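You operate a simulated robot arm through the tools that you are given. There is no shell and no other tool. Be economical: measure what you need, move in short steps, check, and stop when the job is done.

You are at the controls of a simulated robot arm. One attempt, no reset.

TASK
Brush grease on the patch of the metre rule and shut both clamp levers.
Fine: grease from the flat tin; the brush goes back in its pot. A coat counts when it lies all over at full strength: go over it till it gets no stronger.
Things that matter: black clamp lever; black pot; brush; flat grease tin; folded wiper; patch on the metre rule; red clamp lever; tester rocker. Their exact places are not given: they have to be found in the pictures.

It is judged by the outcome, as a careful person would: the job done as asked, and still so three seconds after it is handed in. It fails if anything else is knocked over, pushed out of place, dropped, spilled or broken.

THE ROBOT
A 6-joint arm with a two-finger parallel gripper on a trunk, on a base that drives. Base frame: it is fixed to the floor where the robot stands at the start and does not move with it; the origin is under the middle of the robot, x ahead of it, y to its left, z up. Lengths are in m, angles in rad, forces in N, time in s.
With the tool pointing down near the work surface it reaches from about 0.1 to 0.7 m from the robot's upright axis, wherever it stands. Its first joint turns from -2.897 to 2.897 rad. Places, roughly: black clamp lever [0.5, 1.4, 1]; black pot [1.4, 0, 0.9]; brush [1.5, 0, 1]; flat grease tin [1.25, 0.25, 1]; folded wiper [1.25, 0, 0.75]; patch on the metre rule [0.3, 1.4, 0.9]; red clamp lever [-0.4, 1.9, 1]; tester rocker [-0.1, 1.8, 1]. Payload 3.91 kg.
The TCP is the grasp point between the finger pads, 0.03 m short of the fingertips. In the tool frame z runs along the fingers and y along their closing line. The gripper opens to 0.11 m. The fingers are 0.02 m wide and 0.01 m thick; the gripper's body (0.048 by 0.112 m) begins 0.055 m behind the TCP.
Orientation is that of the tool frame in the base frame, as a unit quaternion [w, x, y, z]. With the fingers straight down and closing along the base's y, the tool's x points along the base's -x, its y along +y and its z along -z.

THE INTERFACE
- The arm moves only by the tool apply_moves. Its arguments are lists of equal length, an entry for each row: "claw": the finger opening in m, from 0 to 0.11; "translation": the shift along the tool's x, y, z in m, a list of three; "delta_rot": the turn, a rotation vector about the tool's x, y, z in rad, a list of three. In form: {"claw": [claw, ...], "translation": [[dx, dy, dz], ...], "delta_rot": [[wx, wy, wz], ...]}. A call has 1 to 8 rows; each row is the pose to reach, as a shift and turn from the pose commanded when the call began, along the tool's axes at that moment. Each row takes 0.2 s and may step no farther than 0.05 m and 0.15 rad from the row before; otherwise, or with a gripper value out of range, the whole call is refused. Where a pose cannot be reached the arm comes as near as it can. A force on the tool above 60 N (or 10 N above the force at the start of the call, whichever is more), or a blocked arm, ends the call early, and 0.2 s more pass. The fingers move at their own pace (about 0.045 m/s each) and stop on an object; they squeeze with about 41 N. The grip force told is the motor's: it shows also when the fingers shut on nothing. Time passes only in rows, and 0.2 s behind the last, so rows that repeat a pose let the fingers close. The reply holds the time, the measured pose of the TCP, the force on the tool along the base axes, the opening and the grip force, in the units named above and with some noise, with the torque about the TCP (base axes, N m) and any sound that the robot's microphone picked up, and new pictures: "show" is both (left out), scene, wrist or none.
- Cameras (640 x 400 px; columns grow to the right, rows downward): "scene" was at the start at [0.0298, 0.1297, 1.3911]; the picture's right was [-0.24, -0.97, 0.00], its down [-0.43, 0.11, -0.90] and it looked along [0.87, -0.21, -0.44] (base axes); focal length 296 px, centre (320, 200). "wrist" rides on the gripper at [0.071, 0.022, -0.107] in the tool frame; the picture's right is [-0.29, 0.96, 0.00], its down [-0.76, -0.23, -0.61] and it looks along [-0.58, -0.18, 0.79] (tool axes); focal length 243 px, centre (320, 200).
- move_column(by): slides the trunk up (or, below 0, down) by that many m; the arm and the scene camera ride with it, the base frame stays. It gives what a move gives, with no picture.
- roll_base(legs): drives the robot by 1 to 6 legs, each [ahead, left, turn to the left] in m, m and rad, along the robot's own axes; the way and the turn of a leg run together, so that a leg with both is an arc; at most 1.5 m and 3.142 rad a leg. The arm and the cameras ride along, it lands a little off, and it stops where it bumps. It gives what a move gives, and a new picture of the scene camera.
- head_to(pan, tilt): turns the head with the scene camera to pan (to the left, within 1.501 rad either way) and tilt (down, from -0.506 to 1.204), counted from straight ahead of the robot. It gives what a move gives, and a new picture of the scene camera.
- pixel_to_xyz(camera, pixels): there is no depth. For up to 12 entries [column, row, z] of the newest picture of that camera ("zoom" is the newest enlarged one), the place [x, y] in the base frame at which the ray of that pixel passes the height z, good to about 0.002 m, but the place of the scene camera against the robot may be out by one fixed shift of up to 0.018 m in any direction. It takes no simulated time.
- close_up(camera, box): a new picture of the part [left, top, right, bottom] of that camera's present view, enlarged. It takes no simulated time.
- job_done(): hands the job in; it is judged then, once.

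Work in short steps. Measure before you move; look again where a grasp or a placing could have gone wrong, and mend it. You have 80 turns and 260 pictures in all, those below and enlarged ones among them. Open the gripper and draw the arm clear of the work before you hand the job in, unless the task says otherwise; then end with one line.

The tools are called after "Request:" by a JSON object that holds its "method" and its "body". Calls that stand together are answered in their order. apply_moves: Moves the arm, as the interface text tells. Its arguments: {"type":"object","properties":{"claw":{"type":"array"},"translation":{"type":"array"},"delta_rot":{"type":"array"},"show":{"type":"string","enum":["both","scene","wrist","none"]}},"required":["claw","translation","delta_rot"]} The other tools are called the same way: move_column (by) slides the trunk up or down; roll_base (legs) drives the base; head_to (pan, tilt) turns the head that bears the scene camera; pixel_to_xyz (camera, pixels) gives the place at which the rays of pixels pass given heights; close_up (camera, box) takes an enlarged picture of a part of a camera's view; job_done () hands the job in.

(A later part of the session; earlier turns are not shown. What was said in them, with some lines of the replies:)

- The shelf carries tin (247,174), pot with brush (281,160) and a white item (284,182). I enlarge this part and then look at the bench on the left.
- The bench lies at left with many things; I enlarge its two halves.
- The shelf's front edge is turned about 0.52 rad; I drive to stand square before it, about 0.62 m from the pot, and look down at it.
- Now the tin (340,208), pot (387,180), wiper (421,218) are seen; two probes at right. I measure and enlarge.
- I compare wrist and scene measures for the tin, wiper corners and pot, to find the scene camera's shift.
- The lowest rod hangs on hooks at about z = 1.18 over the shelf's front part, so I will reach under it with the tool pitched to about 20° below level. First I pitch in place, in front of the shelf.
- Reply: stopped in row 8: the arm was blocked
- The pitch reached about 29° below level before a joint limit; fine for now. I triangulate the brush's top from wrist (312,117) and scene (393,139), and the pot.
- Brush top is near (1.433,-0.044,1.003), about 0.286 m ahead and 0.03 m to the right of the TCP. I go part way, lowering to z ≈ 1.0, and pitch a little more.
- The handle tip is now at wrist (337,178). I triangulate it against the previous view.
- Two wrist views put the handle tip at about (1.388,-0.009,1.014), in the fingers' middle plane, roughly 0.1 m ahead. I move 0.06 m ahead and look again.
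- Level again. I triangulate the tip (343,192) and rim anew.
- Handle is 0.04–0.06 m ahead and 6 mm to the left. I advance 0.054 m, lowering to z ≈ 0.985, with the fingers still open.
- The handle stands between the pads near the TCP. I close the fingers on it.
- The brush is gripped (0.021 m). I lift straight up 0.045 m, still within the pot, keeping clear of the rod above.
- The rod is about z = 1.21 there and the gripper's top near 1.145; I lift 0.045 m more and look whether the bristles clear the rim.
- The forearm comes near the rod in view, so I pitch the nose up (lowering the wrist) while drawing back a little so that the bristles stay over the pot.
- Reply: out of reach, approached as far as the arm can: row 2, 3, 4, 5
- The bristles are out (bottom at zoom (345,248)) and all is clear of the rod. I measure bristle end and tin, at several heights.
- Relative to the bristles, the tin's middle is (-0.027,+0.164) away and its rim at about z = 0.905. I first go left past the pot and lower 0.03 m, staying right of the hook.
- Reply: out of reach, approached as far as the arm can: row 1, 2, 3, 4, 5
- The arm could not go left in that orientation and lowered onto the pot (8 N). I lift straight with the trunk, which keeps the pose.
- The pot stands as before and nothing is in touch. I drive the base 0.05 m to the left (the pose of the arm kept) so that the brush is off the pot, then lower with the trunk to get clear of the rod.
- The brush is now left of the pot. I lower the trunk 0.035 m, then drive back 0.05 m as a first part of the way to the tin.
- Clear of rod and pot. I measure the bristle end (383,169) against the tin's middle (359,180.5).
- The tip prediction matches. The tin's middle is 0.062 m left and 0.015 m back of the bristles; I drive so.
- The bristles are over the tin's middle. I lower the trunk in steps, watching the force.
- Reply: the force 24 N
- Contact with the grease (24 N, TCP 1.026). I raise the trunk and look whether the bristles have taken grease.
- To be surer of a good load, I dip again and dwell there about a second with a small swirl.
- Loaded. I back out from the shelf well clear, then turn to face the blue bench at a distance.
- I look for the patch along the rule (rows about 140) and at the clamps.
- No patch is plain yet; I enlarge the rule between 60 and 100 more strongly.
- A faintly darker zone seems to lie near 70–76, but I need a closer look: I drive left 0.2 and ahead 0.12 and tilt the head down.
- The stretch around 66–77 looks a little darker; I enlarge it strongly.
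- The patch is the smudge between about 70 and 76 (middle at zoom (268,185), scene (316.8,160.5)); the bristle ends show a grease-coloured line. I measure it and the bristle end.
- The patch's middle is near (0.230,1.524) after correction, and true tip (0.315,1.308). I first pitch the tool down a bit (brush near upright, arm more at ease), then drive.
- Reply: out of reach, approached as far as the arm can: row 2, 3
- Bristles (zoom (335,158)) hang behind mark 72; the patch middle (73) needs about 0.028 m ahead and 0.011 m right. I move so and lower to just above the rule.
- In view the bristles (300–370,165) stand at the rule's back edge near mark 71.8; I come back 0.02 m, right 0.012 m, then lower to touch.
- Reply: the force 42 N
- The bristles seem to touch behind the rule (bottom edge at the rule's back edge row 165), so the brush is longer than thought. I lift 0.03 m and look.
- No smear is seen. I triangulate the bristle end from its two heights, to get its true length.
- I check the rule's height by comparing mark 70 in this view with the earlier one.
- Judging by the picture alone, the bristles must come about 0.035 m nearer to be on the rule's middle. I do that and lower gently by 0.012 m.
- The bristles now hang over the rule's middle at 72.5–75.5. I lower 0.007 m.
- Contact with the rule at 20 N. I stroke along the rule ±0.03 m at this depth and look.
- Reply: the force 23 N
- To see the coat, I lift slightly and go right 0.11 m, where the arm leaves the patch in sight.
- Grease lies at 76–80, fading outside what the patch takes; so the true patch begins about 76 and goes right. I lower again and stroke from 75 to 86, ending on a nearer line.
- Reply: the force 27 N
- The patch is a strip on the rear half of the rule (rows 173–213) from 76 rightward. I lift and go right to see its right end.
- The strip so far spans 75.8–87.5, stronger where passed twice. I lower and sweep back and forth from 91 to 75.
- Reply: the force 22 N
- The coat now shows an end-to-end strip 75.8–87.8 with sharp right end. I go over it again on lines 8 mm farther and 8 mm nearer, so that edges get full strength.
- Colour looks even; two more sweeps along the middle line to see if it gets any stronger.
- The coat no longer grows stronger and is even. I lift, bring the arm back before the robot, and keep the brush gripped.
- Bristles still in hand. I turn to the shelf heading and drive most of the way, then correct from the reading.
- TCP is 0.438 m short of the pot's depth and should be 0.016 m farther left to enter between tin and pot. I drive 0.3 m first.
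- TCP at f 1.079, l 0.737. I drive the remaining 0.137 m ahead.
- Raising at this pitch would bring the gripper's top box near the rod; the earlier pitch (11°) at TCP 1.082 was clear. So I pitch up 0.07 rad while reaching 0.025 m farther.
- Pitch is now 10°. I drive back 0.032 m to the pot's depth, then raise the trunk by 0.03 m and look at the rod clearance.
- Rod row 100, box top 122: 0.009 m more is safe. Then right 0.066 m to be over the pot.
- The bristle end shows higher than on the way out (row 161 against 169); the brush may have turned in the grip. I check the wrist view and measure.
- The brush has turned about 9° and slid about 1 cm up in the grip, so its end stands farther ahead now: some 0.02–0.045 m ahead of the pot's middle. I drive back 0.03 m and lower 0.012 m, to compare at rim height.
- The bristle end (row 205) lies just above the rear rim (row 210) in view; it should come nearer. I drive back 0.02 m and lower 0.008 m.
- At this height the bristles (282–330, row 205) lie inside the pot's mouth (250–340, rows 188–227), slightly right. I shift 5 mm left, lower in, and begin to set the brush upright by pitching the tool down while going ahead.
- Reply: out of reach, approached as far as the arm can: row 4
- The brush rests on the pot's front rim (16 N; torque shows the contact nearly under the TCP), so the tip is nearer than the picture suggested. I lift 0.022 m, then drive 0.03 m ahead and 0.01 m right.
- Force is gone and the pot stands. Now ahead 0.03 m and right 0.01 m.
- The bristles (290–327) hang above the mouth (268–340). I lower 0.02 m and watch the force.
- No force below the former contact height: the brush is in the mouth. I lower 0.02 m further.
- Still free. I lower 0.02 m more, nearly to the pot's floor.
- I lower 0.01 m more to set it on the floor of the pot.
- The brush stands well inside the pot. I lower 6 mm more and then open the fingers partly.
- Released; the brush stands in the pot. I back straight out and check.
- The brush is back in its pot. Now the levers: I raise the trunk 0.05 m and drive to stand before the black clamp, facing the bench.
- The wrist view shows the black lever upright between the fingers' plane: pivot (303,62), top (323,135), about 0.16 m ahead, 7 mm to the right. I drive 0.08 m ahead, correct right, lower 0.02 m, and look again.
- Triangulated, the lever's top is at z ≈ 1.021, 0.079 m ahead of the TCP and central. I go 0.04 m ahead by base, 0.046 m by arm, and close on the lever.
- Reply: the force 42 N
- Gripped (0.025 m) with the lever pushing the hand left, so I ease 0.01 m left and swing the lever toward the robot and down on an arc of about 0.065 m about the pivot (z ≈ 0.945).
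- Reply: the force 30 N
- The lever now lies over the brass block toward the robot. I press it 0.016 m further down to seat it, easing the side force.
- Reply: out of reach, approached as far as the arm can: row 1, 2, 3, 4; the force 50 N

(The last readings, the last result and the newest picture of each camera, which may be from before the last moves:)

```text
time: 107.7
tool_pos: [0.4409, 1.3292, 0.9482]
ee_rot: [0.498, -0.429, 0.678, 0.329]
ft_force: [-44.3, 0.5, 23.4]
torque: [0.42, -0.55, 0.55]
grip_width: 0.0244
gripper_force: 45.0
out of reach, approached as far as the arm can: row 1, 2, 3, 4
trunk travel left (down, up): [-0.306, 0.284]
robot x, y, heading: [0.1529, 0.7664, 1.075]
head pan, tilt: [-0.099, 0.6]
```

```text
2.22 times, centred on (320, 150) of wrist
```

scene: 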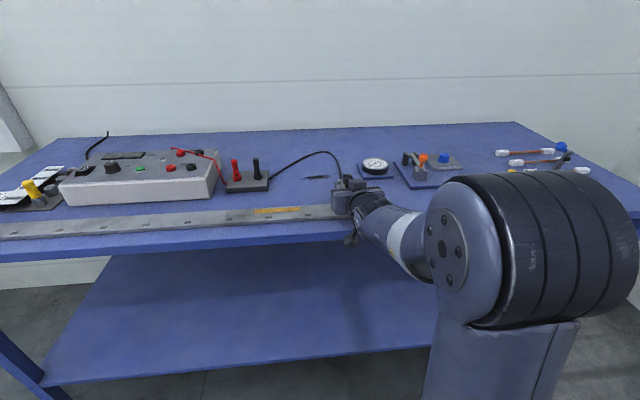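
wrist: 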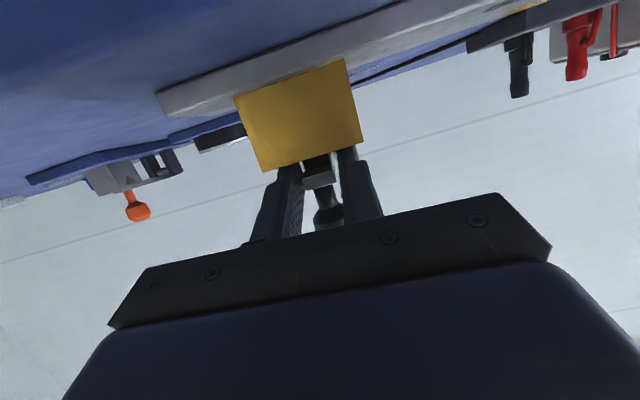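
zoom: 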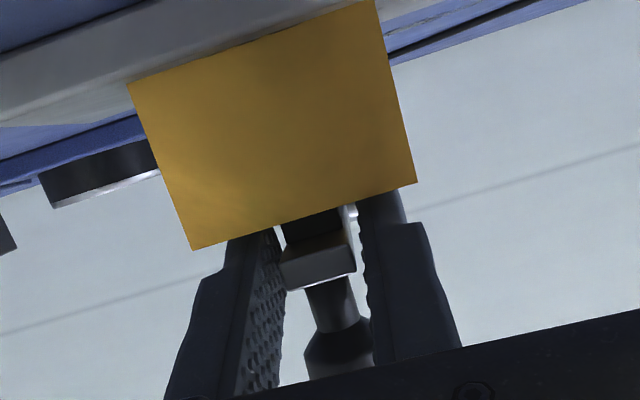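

The lever lies flat over the V-block. I release, back out, look at it, then raise and drive to the red clamp (1.00 m left along the rule).

Request:
{"method": "apply_moves", "body": {"claw": [0.03, 0.05, 0.07, 0.08, 0.08], "translation": [[0, 0, 0], [0, 0, 0], [0, 0, 0], [0, 0, 0], [0, 0, 0]], "delta_rot": [[0, 0, 0], [0, 0, 0], [0, 0, 0], [0, 0, 0], [0, 0, 0]], "show": "none"}}

Request:
{"method": "roll_base", "body": {"legs": [[-0.2, 0, 0]]}}

Request:
{"method": "close_up", "body": {"camera": "scene", "box": [290, 110, 390, 190]}}

Request:
{"method": "move_column", "body": {"by": 0.065}}

Request:
{"method": "roll_base", "body": {"legs": [[0, 0, 0.04], [0, 0.96, 0], [0.13, 0, 0]]}}

Request:
{"method": "close_up", "body": {"camera": "wrist", "box": [0, 0, 640, 400]}}

Request:
{"method": "close_up", "body": {"camera": "scene", "box": [290, 110, 418, 210]}}

```text
time: 108.9
tool_pos: [0.4476, 1.3288, 0.9432]
ee_rot: [0.494, -0.428, 0.683, 0.327]
ft_force: [-0.6, 0.6, -0.9]
torque: [-0.03, 0.0, -0.01]
grip_width: 0.0801
gripper_force: 0.1
trunk travel left (down, up): [-0.306, 0.284]
robot x, y, heading: [0.1532, 0.7632, 1.071]
head pan, tilt: [-0.099, 0.6]
```

```text
time: 110.5
tool_pos: [0.3534, 1.1532, 0.9443]
ee_rot: [0.495, -0.428, 0.682, 0.327]
ft_force: [-0.2, 0.8, 0.2]
torque: [-0.01, 0.03, 0.01]
grip_width: 0.0799
gripper_force: 0.1
trunk travel left (down, up): [-0.306, 0.284]
robot x, y, heading: [0.0555, 0.5917, 1.075]
head pan, tilt: [-0.099, 0.6]
```

scene: 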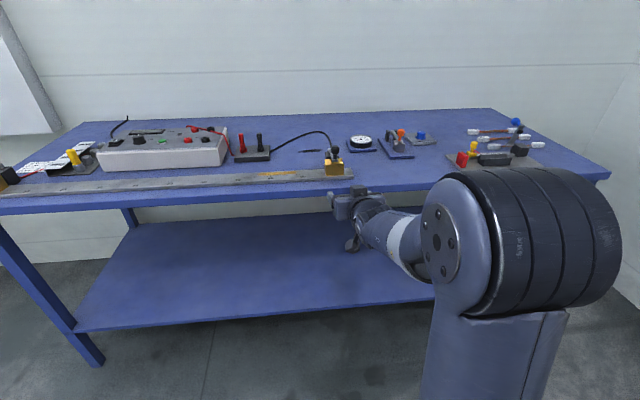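

```text
5.00 times, centred on (340, 150) of scene
```

zoom: 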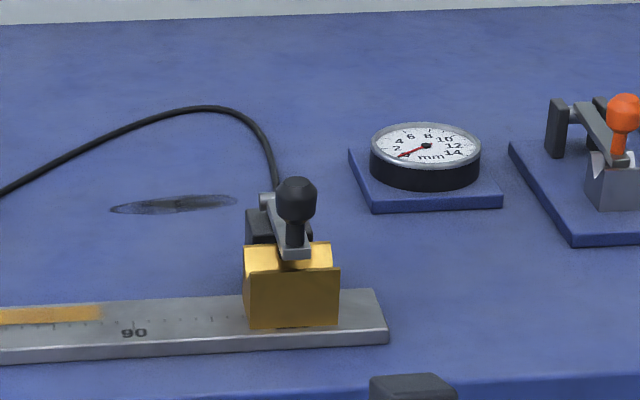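

```text
time: 111.6
tool_pos: [0.3535, 1.1531, 1.009]
ee_rot: [0.495, -0.427, 0.683, 0.326]
ft_force: [0.9, -0.5, 0.0]
torque: [0.0, -0.02, 0.0]
grip_width: 0.08
gripper_force: 0.0
trunk travel left (down, up): [-0.371, 0.219]
robot x, y, heading: [0.0574, 0.5925, 1.071]
head pan, tilt: [-0.099, 0.6]
```

```text
time: 117.8
tool_pos: [-0.4564, 1.7011, 1.0088]
ee_rot: [0.49, -0.439, 0.675, 0.335]
ft_force: [0.0, 0.6, -0.3]
torque: [0.0, -0.01, 0.01]
grip_width: 0.0798
gripper_force: 0.1
trunk travel left (down, up): [-0.371, 0.219]
robot x, y, heading: [-0.7307, 1.1289, 1.107]
head pan, tilt: [-0.099, 0.6]
```

scene: 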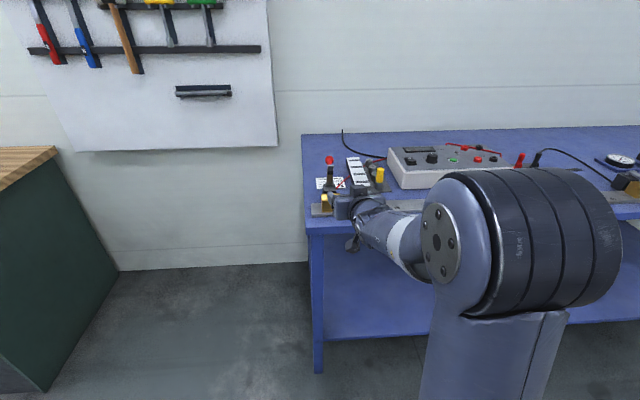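

```text
1.00 times, centred on (320, 200) of wrist
```

zoom: 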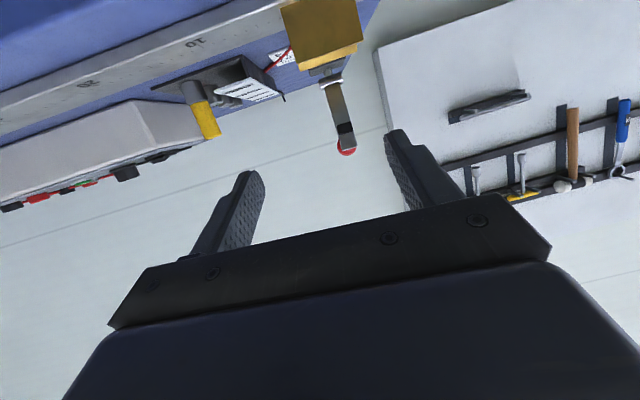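

```text
4.00 times, centred on (354, 160) of scene
```

zoom: 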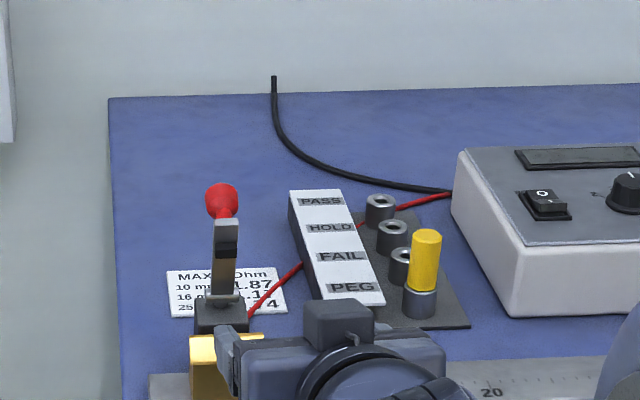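

Black lever is down on its block. The red lever appears at wrist (347,151), about 0.13–0.16 m ahead and 0.018 m to the left. I drive 0.07 m ahead, 0.018 m left, and look again.

Request:
{"method": "roll_base", "body": {"legs": [[0.07, 0.018, 0]]}}

Request:
{"method": "close_up", "body": {"camera": "wrist", "box": [220, 0, 420, 240]}}

```text
time: 118.8
tool_pos: [-0.4426, 1.7722, 1.0089]
ee_rot: [0.489, -0.44, 0.674, 0.336]
ft_force: [0.5, -0.1, 0.2]
torque: [0.02, 0.0, -0.02]
grip_width: 0.0801
gripper_force: 0.1
trunk travel left (down, up): [-0.371, 0.219]
robot x, y, heading: [-0.7175, 1.2035, 1.113]
head pan, tilt: [-0.099, 0.6]
```

scene: 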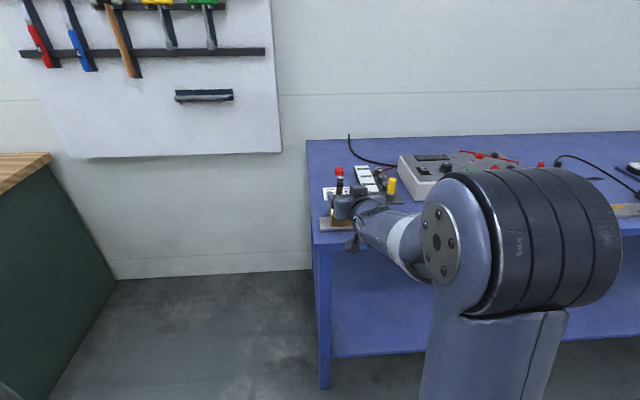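

```text
1.67 times, centred on (320, 120) of wrist
```

zoom: 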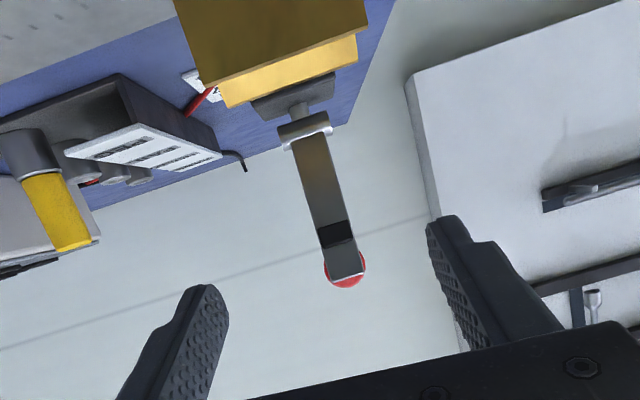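

The red lever's top stands about 0.098 m ahead, central, same height. I go 0.05 m by base and 0.048 m by arm, then close.

Request:
{"method": "roll_base", "body": {"legs": [[0.05, 0, 0]]}}

Request:
{"method": "apply_moves", "body": {"claw": [0.08, 0.08, 0.0, 0.0, 0.0, 0.0, 0.0], "translation": [[-0.007, 0.001, 0.023], [-0.0143, 0.001, 0.0458], [-0.0143, 0.001, 0.0458], [-0.0143, 0.001, 0.0458], [-0.0143, 0.001, 0.0458], [-0.0143, 0.001, 0.0458], [-0.0143, 0.001, 0.0458]], "delta_rot": [[0, 0, 0], [0, 0, 0], [0, 0, 0], [0, 0, 0], [0, 0, 0], [0, 0, 0], [0, 0, 0]], "show": "wrist"}}

```text
time: 119.8
tool_pos: [-0.4199, 1.8176, 1.0087]
ee_rot: [0.489, -0.439, 0.675, 0.335]
ft_force: [0.1, 0.3, 0.0]
torque: [0.0, 0.01, 0.02]
grip_width: 0.08
gripper_force: 0.0
trunk travel left (down, up): [-0.371, 0.219]
robot x, y, heading: [-0.6943, 1.2497, 1.112]
head pan, tilt: [-0.099, 0.6]
```

scene: 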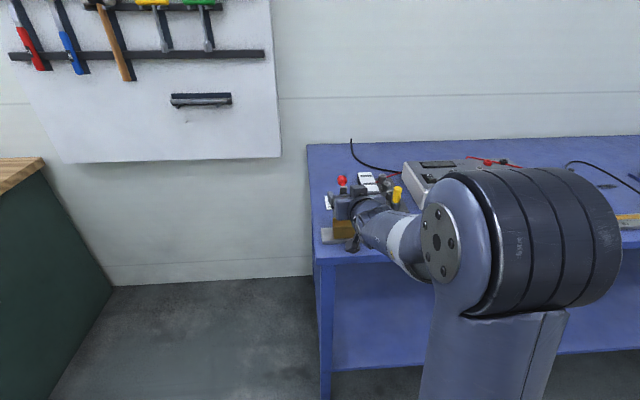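

```text
time: 121.4
tool_pos: [-0.4078, 1.8646, 1.0093]
ee_rot: [0.489, -0.442, 0.673, 0.336]
ft_force: [-26.7, 11.9, 0.4]
torque: [-0.05, 0.16, -0.55]
grip_width: 0.0258
gripper_force: 44.7
trunk travel left (down, up): [-0.371, 0.219]
robot x, y, heading: [-0.697, 1.2456, 1.11]
head pan, tilt: [-0.099, 0.6]
5 turns are left
```

wrist: 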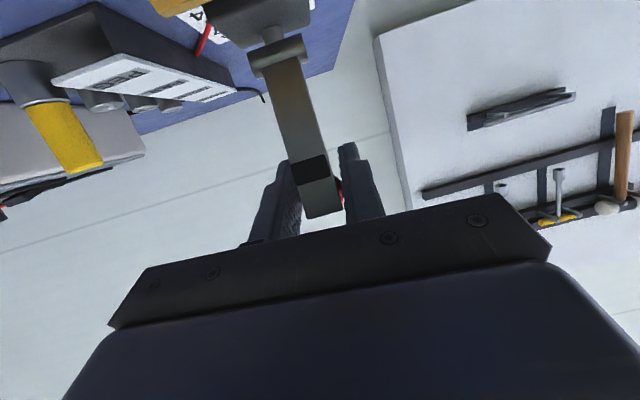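

Same grip picture as for the black lever. I repeat the same arc and pressing down.

Request:
{"method": "apply_moves", "body": {"claw": [0.0, 0.0, 0.0, 0.0, 0.0, 0.0, 0.0, 0.0], "translation": [[0.0058, 0.007, -0.0191], [0.0168, 0.008, -0.0354], [0.0318, 0.01, -0.0476], [0.05, 0.01, -0.0547], [0.0694, 0.01, -0.0561], [0.078, 0.012, -0.0535], [0.0864, 0.013, -0.0516], [0.0864, 0.013, -0.0516]], "delta_rot": [[0, 0, 0], [0, 0, 0], [0, 0, 0], [0, 0, 0], [0, 0, 0], [0, 0, 0], [0, 0, 0], [0, 0, 0]], "show": "wrist"}}

```text
time: 122.4
tool_pos: [-0.4351, 1.8082, 0.9876]
ee_rot: [0.486, -0.449, 0.667, 0.343]
ft_force: [-10.1, 11.4, -3.7]
torque: [0.29, 0.42, 0.38]
grip_width: 0.0242
gripper_force: 44.6
out of reach, approached as far as the arm can: row 2, 3, 4, 5
trunk travel left (down, up): [-0.371, 0.219]
robot x, y, heading: [-0.6939, 1.2432, 1.119]
head pan, tilt: [-0.099, 0.6]
stopped in row 5: the force on the tool passed its limit (the readings are from after the stop); the commanded pose is now the measured one
4 turns are left
```

wrist: 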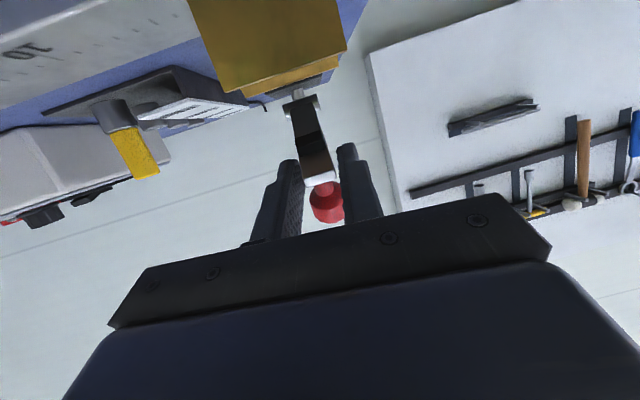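

The swing stopped two-thirds of the way (TCP z 0.988; arm reach limit). I finish it with base and trunk: back 8 mm, down 20 mm, back 6 mm, down 20 mm.

Request:
{"method": "roll_base", "body": {"legs": [[-0.009, 0, 0]]}}

Request:
{"method": "move_column", "body": {"by": -0.02}}

Request:
{"method": "roll_base", "body": {"legs": [[-0.006, 0, 0]]}}

Request:
{"method": "move_column", "body": {"by": -0.022}}

Request:
{"method": "close_up", "body": {"camera": "wrist", "box": [220, 60, 420, 240]}}

```text
time: 123.1
tool_pos: [-0.4379, 1.8026, 0.9852]
ee_rot: [0.485, -0.45, 0.668, 0.341]
ft_force: [-16.6, 35.6, -16.6]
torque: [-0.09, 0.42, 0.4]
grip_width: 0.0242
gripper_force: 44.9
trunk travel left (down, up): [-0.371, 0.219]
robot x, y, heading: [-0.699, 1.2369, 1.114]
head pan, tilt: [-0.099, 0.6]
```

scene: 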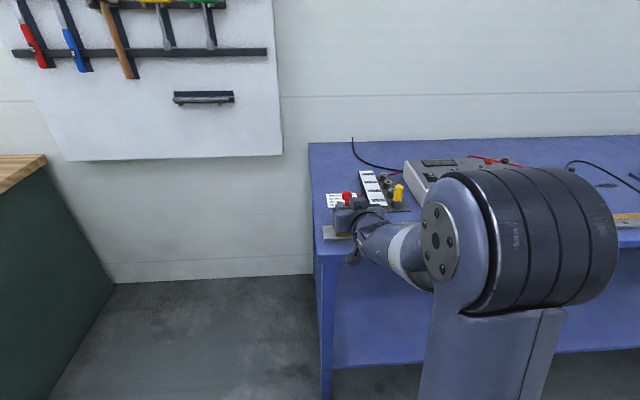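

```text
time: 123.8
tool_pos: [-0.4418, 1.796, 0.9714]
ee_rot: [0.489, -0.448, 0.665, 0.345]
ft_force: [-20.9, -6.4, 22.2]
torque: [1.48, -0.28, 0.3]
grip_width: 0.0239
gripper_force: 45.0
trunk travel left (down, up): [-0.351, 0.239]
robot x, y, heading: [-0.701, 1.2364, 1.11]
head pan, tilt: [-0.099, 0.6]
```

```text
time: 124.5
tool_pos: [-0.4414, 1.7942, 0.9669]
ee_rot: [0.486, -0.45, 0.667, 0.342]
ft_force: [-13.3, 25.8, 6.5]
torque: [1.07, -0.22, 0.41]
grip_width: 0.0239
gripper_force: 44.6
trunk travel left (down, up): [-0.351, 0.239]
robot x, y, heading: [-0.7027, 1.2336, 1.114]
head pan, tilt: [-0.099, 0.6]
```

scene: 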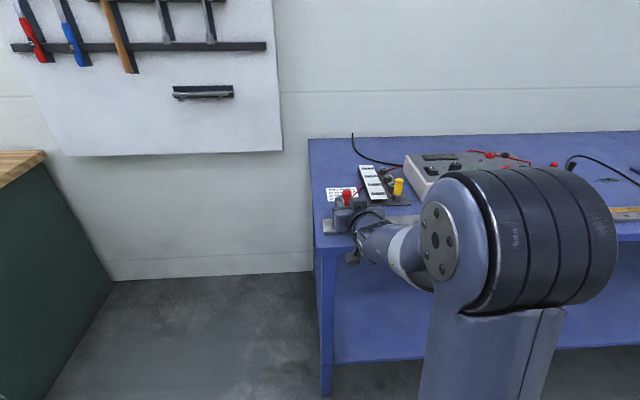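

```text
time: 125.2
tool_pos: [-0.4424, 1.7928, 0.9488]
ee_rot: [0.488, -0.449, 0.664, 0.345]
ft_force: [-12.2, -5.2, 19.7]
torque: [1.14, -0.66, 0.31]
grip_width: 0.024
gripper_force: 45.3
trunk travel left (down, up): [-0.329, 0.261]
robot x, y, heading: [-0.6988, 1.2355, 1.11]
head pan, tilt: [-0.099, 0.6]
```

```text
2.22 times, centred on (320, 150) of wrist
3 turns are left
```

zoom: 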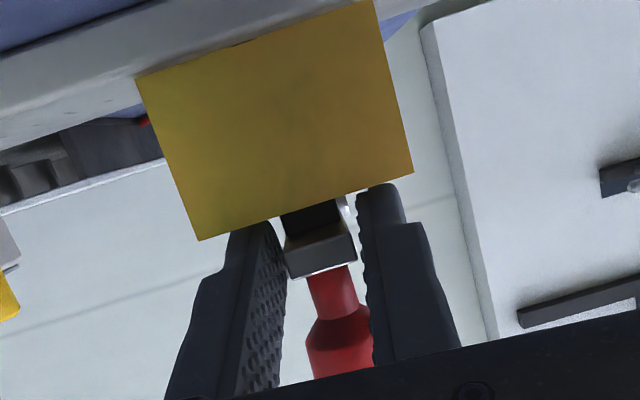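

The red lever now lies as the black one did (TCP z 0.949). I press 4 mm more, release, back out and view both levers.

Request:
{"method": "move_column", "body": {"by": -0.004}}

Request:
{"method": "apply_moves", "body": {"claw": [0.03, 0.05, 0.07, 0.08, 0.08], "translation": [[0, 0, 0], [0, 0, 0], [0, 0, 0], [0, 0, 0], [0, 0, 0]], "delta_rot": [[0, 0, 0], [0, 0, 0], [0, 0, 0], [0, 0, 0], [0, 0, 0]], "show": "none"}}

Request:
{"method": "roll_base", "body": {"legs": [[-0.3, 0, 0]]}}

Request:
{"method": "close_up", "body": {"camera": "scene", "box": [300, 100, 400, 180]}}

Request:
{"method": "head_to", "body": {"pan": -0.75, "tilt": 0.5}}

Request:
{"method": "close_up", "body": {"camera": "scene", "box": [220, 80, 420, 200]}}

```text
time: 125.7
tool_pos: [-0.4422, 1.7937, 0.9478]
ee_rot: [0.491, -0.447, 0.663, 0.346]
ft_force: [-16.6, -5.4, 36.0]
torque: [0.6, -0.35, 0.35]
grip_width: 0.0241
gripper_force: 44.5
trunk travel left (down, up): [-0.325, 0.265]
robot x, y, heading: [-0.7032, 1.2321, 1.118]
head pan, tilt: [-0.099, 0.6]
```

```text
time: 126.9
tool_pos: [-0.438, 1.7932, 0.9449]
ee_rot: [0.488, -0.446, 0.665, 0.346]
ft_force: [28.6, -6.8, 30.0]
torque: [0.67, 0.36, -0.58]
grip_width: 0.066
gripper_force: 0.0
trunk travel left (down, up): [-0.325, 0.265]
robot x, y, heading: [-0.6992, 1.2375, 1.11]
head pan, tilt: [-0.099, 0.6]
```

```text
time: 129.0
tool_pos: [-0.5735, 1.5252, 0.9412]
ee_rot: [0.485, -0.449, 0.667, 0.343]
ft_force: [-0.5, 0.1, 0.2]
torque: [0.04, -0.01, 0.0]
grip_width: 0.0802
gripper_force: 0.0
trunk travel left (down, up): [-0.325, 0.265]
robot x, y, heading: [-0.8336, 0.9637, 1.114]
head pan, tilt: [-0.099, 0.6]
```

scene: 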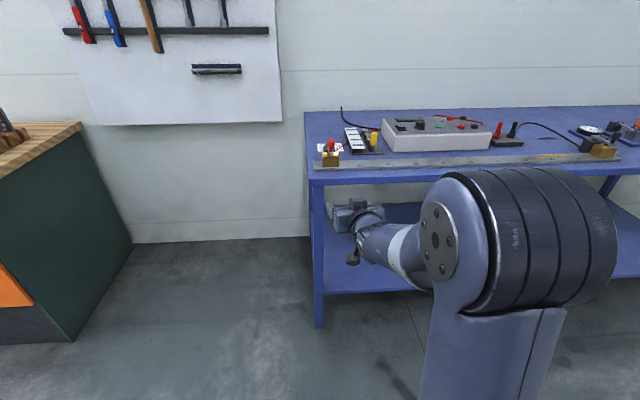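

```text
5.00 times, centred on (350, 140) of scene
```

zoom: 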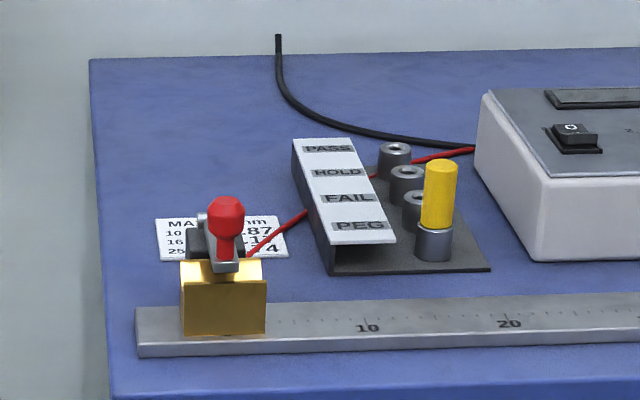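

```text
time: 130.0
tool_pos: [-0.5745, 1.525, 0.9409]
ee_rot: [0.484, -0.449, 0.668, 0.342]
ft_force: [0.0, 0.2, -0.2]
torque: [-0.02, 0.0, 0.02]
grip_width: 0.0801
gripper_force: 0.1
trunk travel left (down, up): [-0.325, 0.265]
robot x, y, heading: [-0.834, 0.966, 1.112]
head pan, tilt: [-0.75, 0.499]
```

scene: 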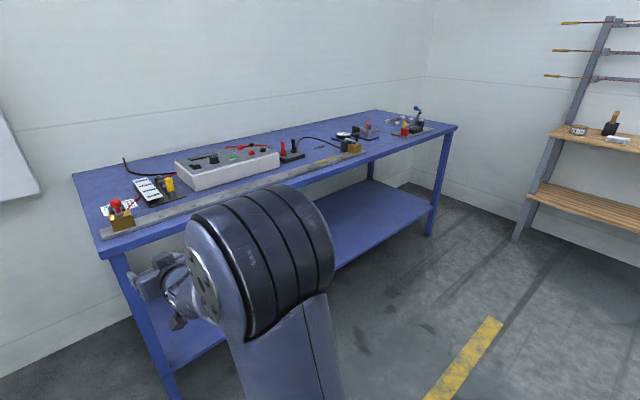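

```text
3.20 times, centred on (320, 140) of scene
2 turns are left
```

zoom: 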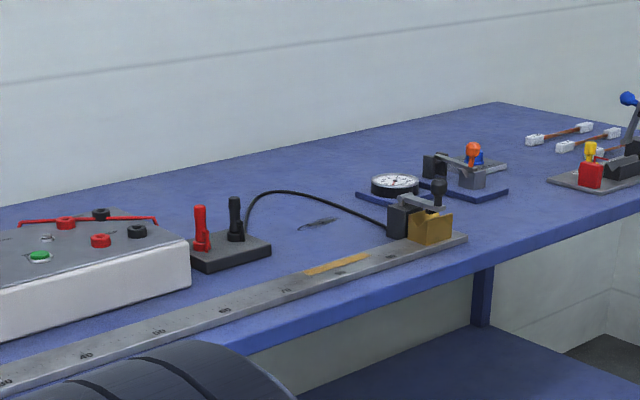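

Both levers lie flat over their blocks, the greased strip is in sight, the brush is in its pot, and the gripper is open and clear. I hand the job in.

Request:
{"method": "job_done", "body": {}}

```text
The job is handed in.
```

I brushed an even coat of grease on the patch of the metre rule, going over it until it got no stronger. I put the brush back in its black pot and swung both clamp levers down flat onto their blocks. Nothing reported that the levers had latched: they lay flat in the last pictures, but I heard no click. Twice the brush pressed lightly on the pot's rim, and once on the bench behind the rule; the later pictures show the pot still standing in its place and no smear on the bench.
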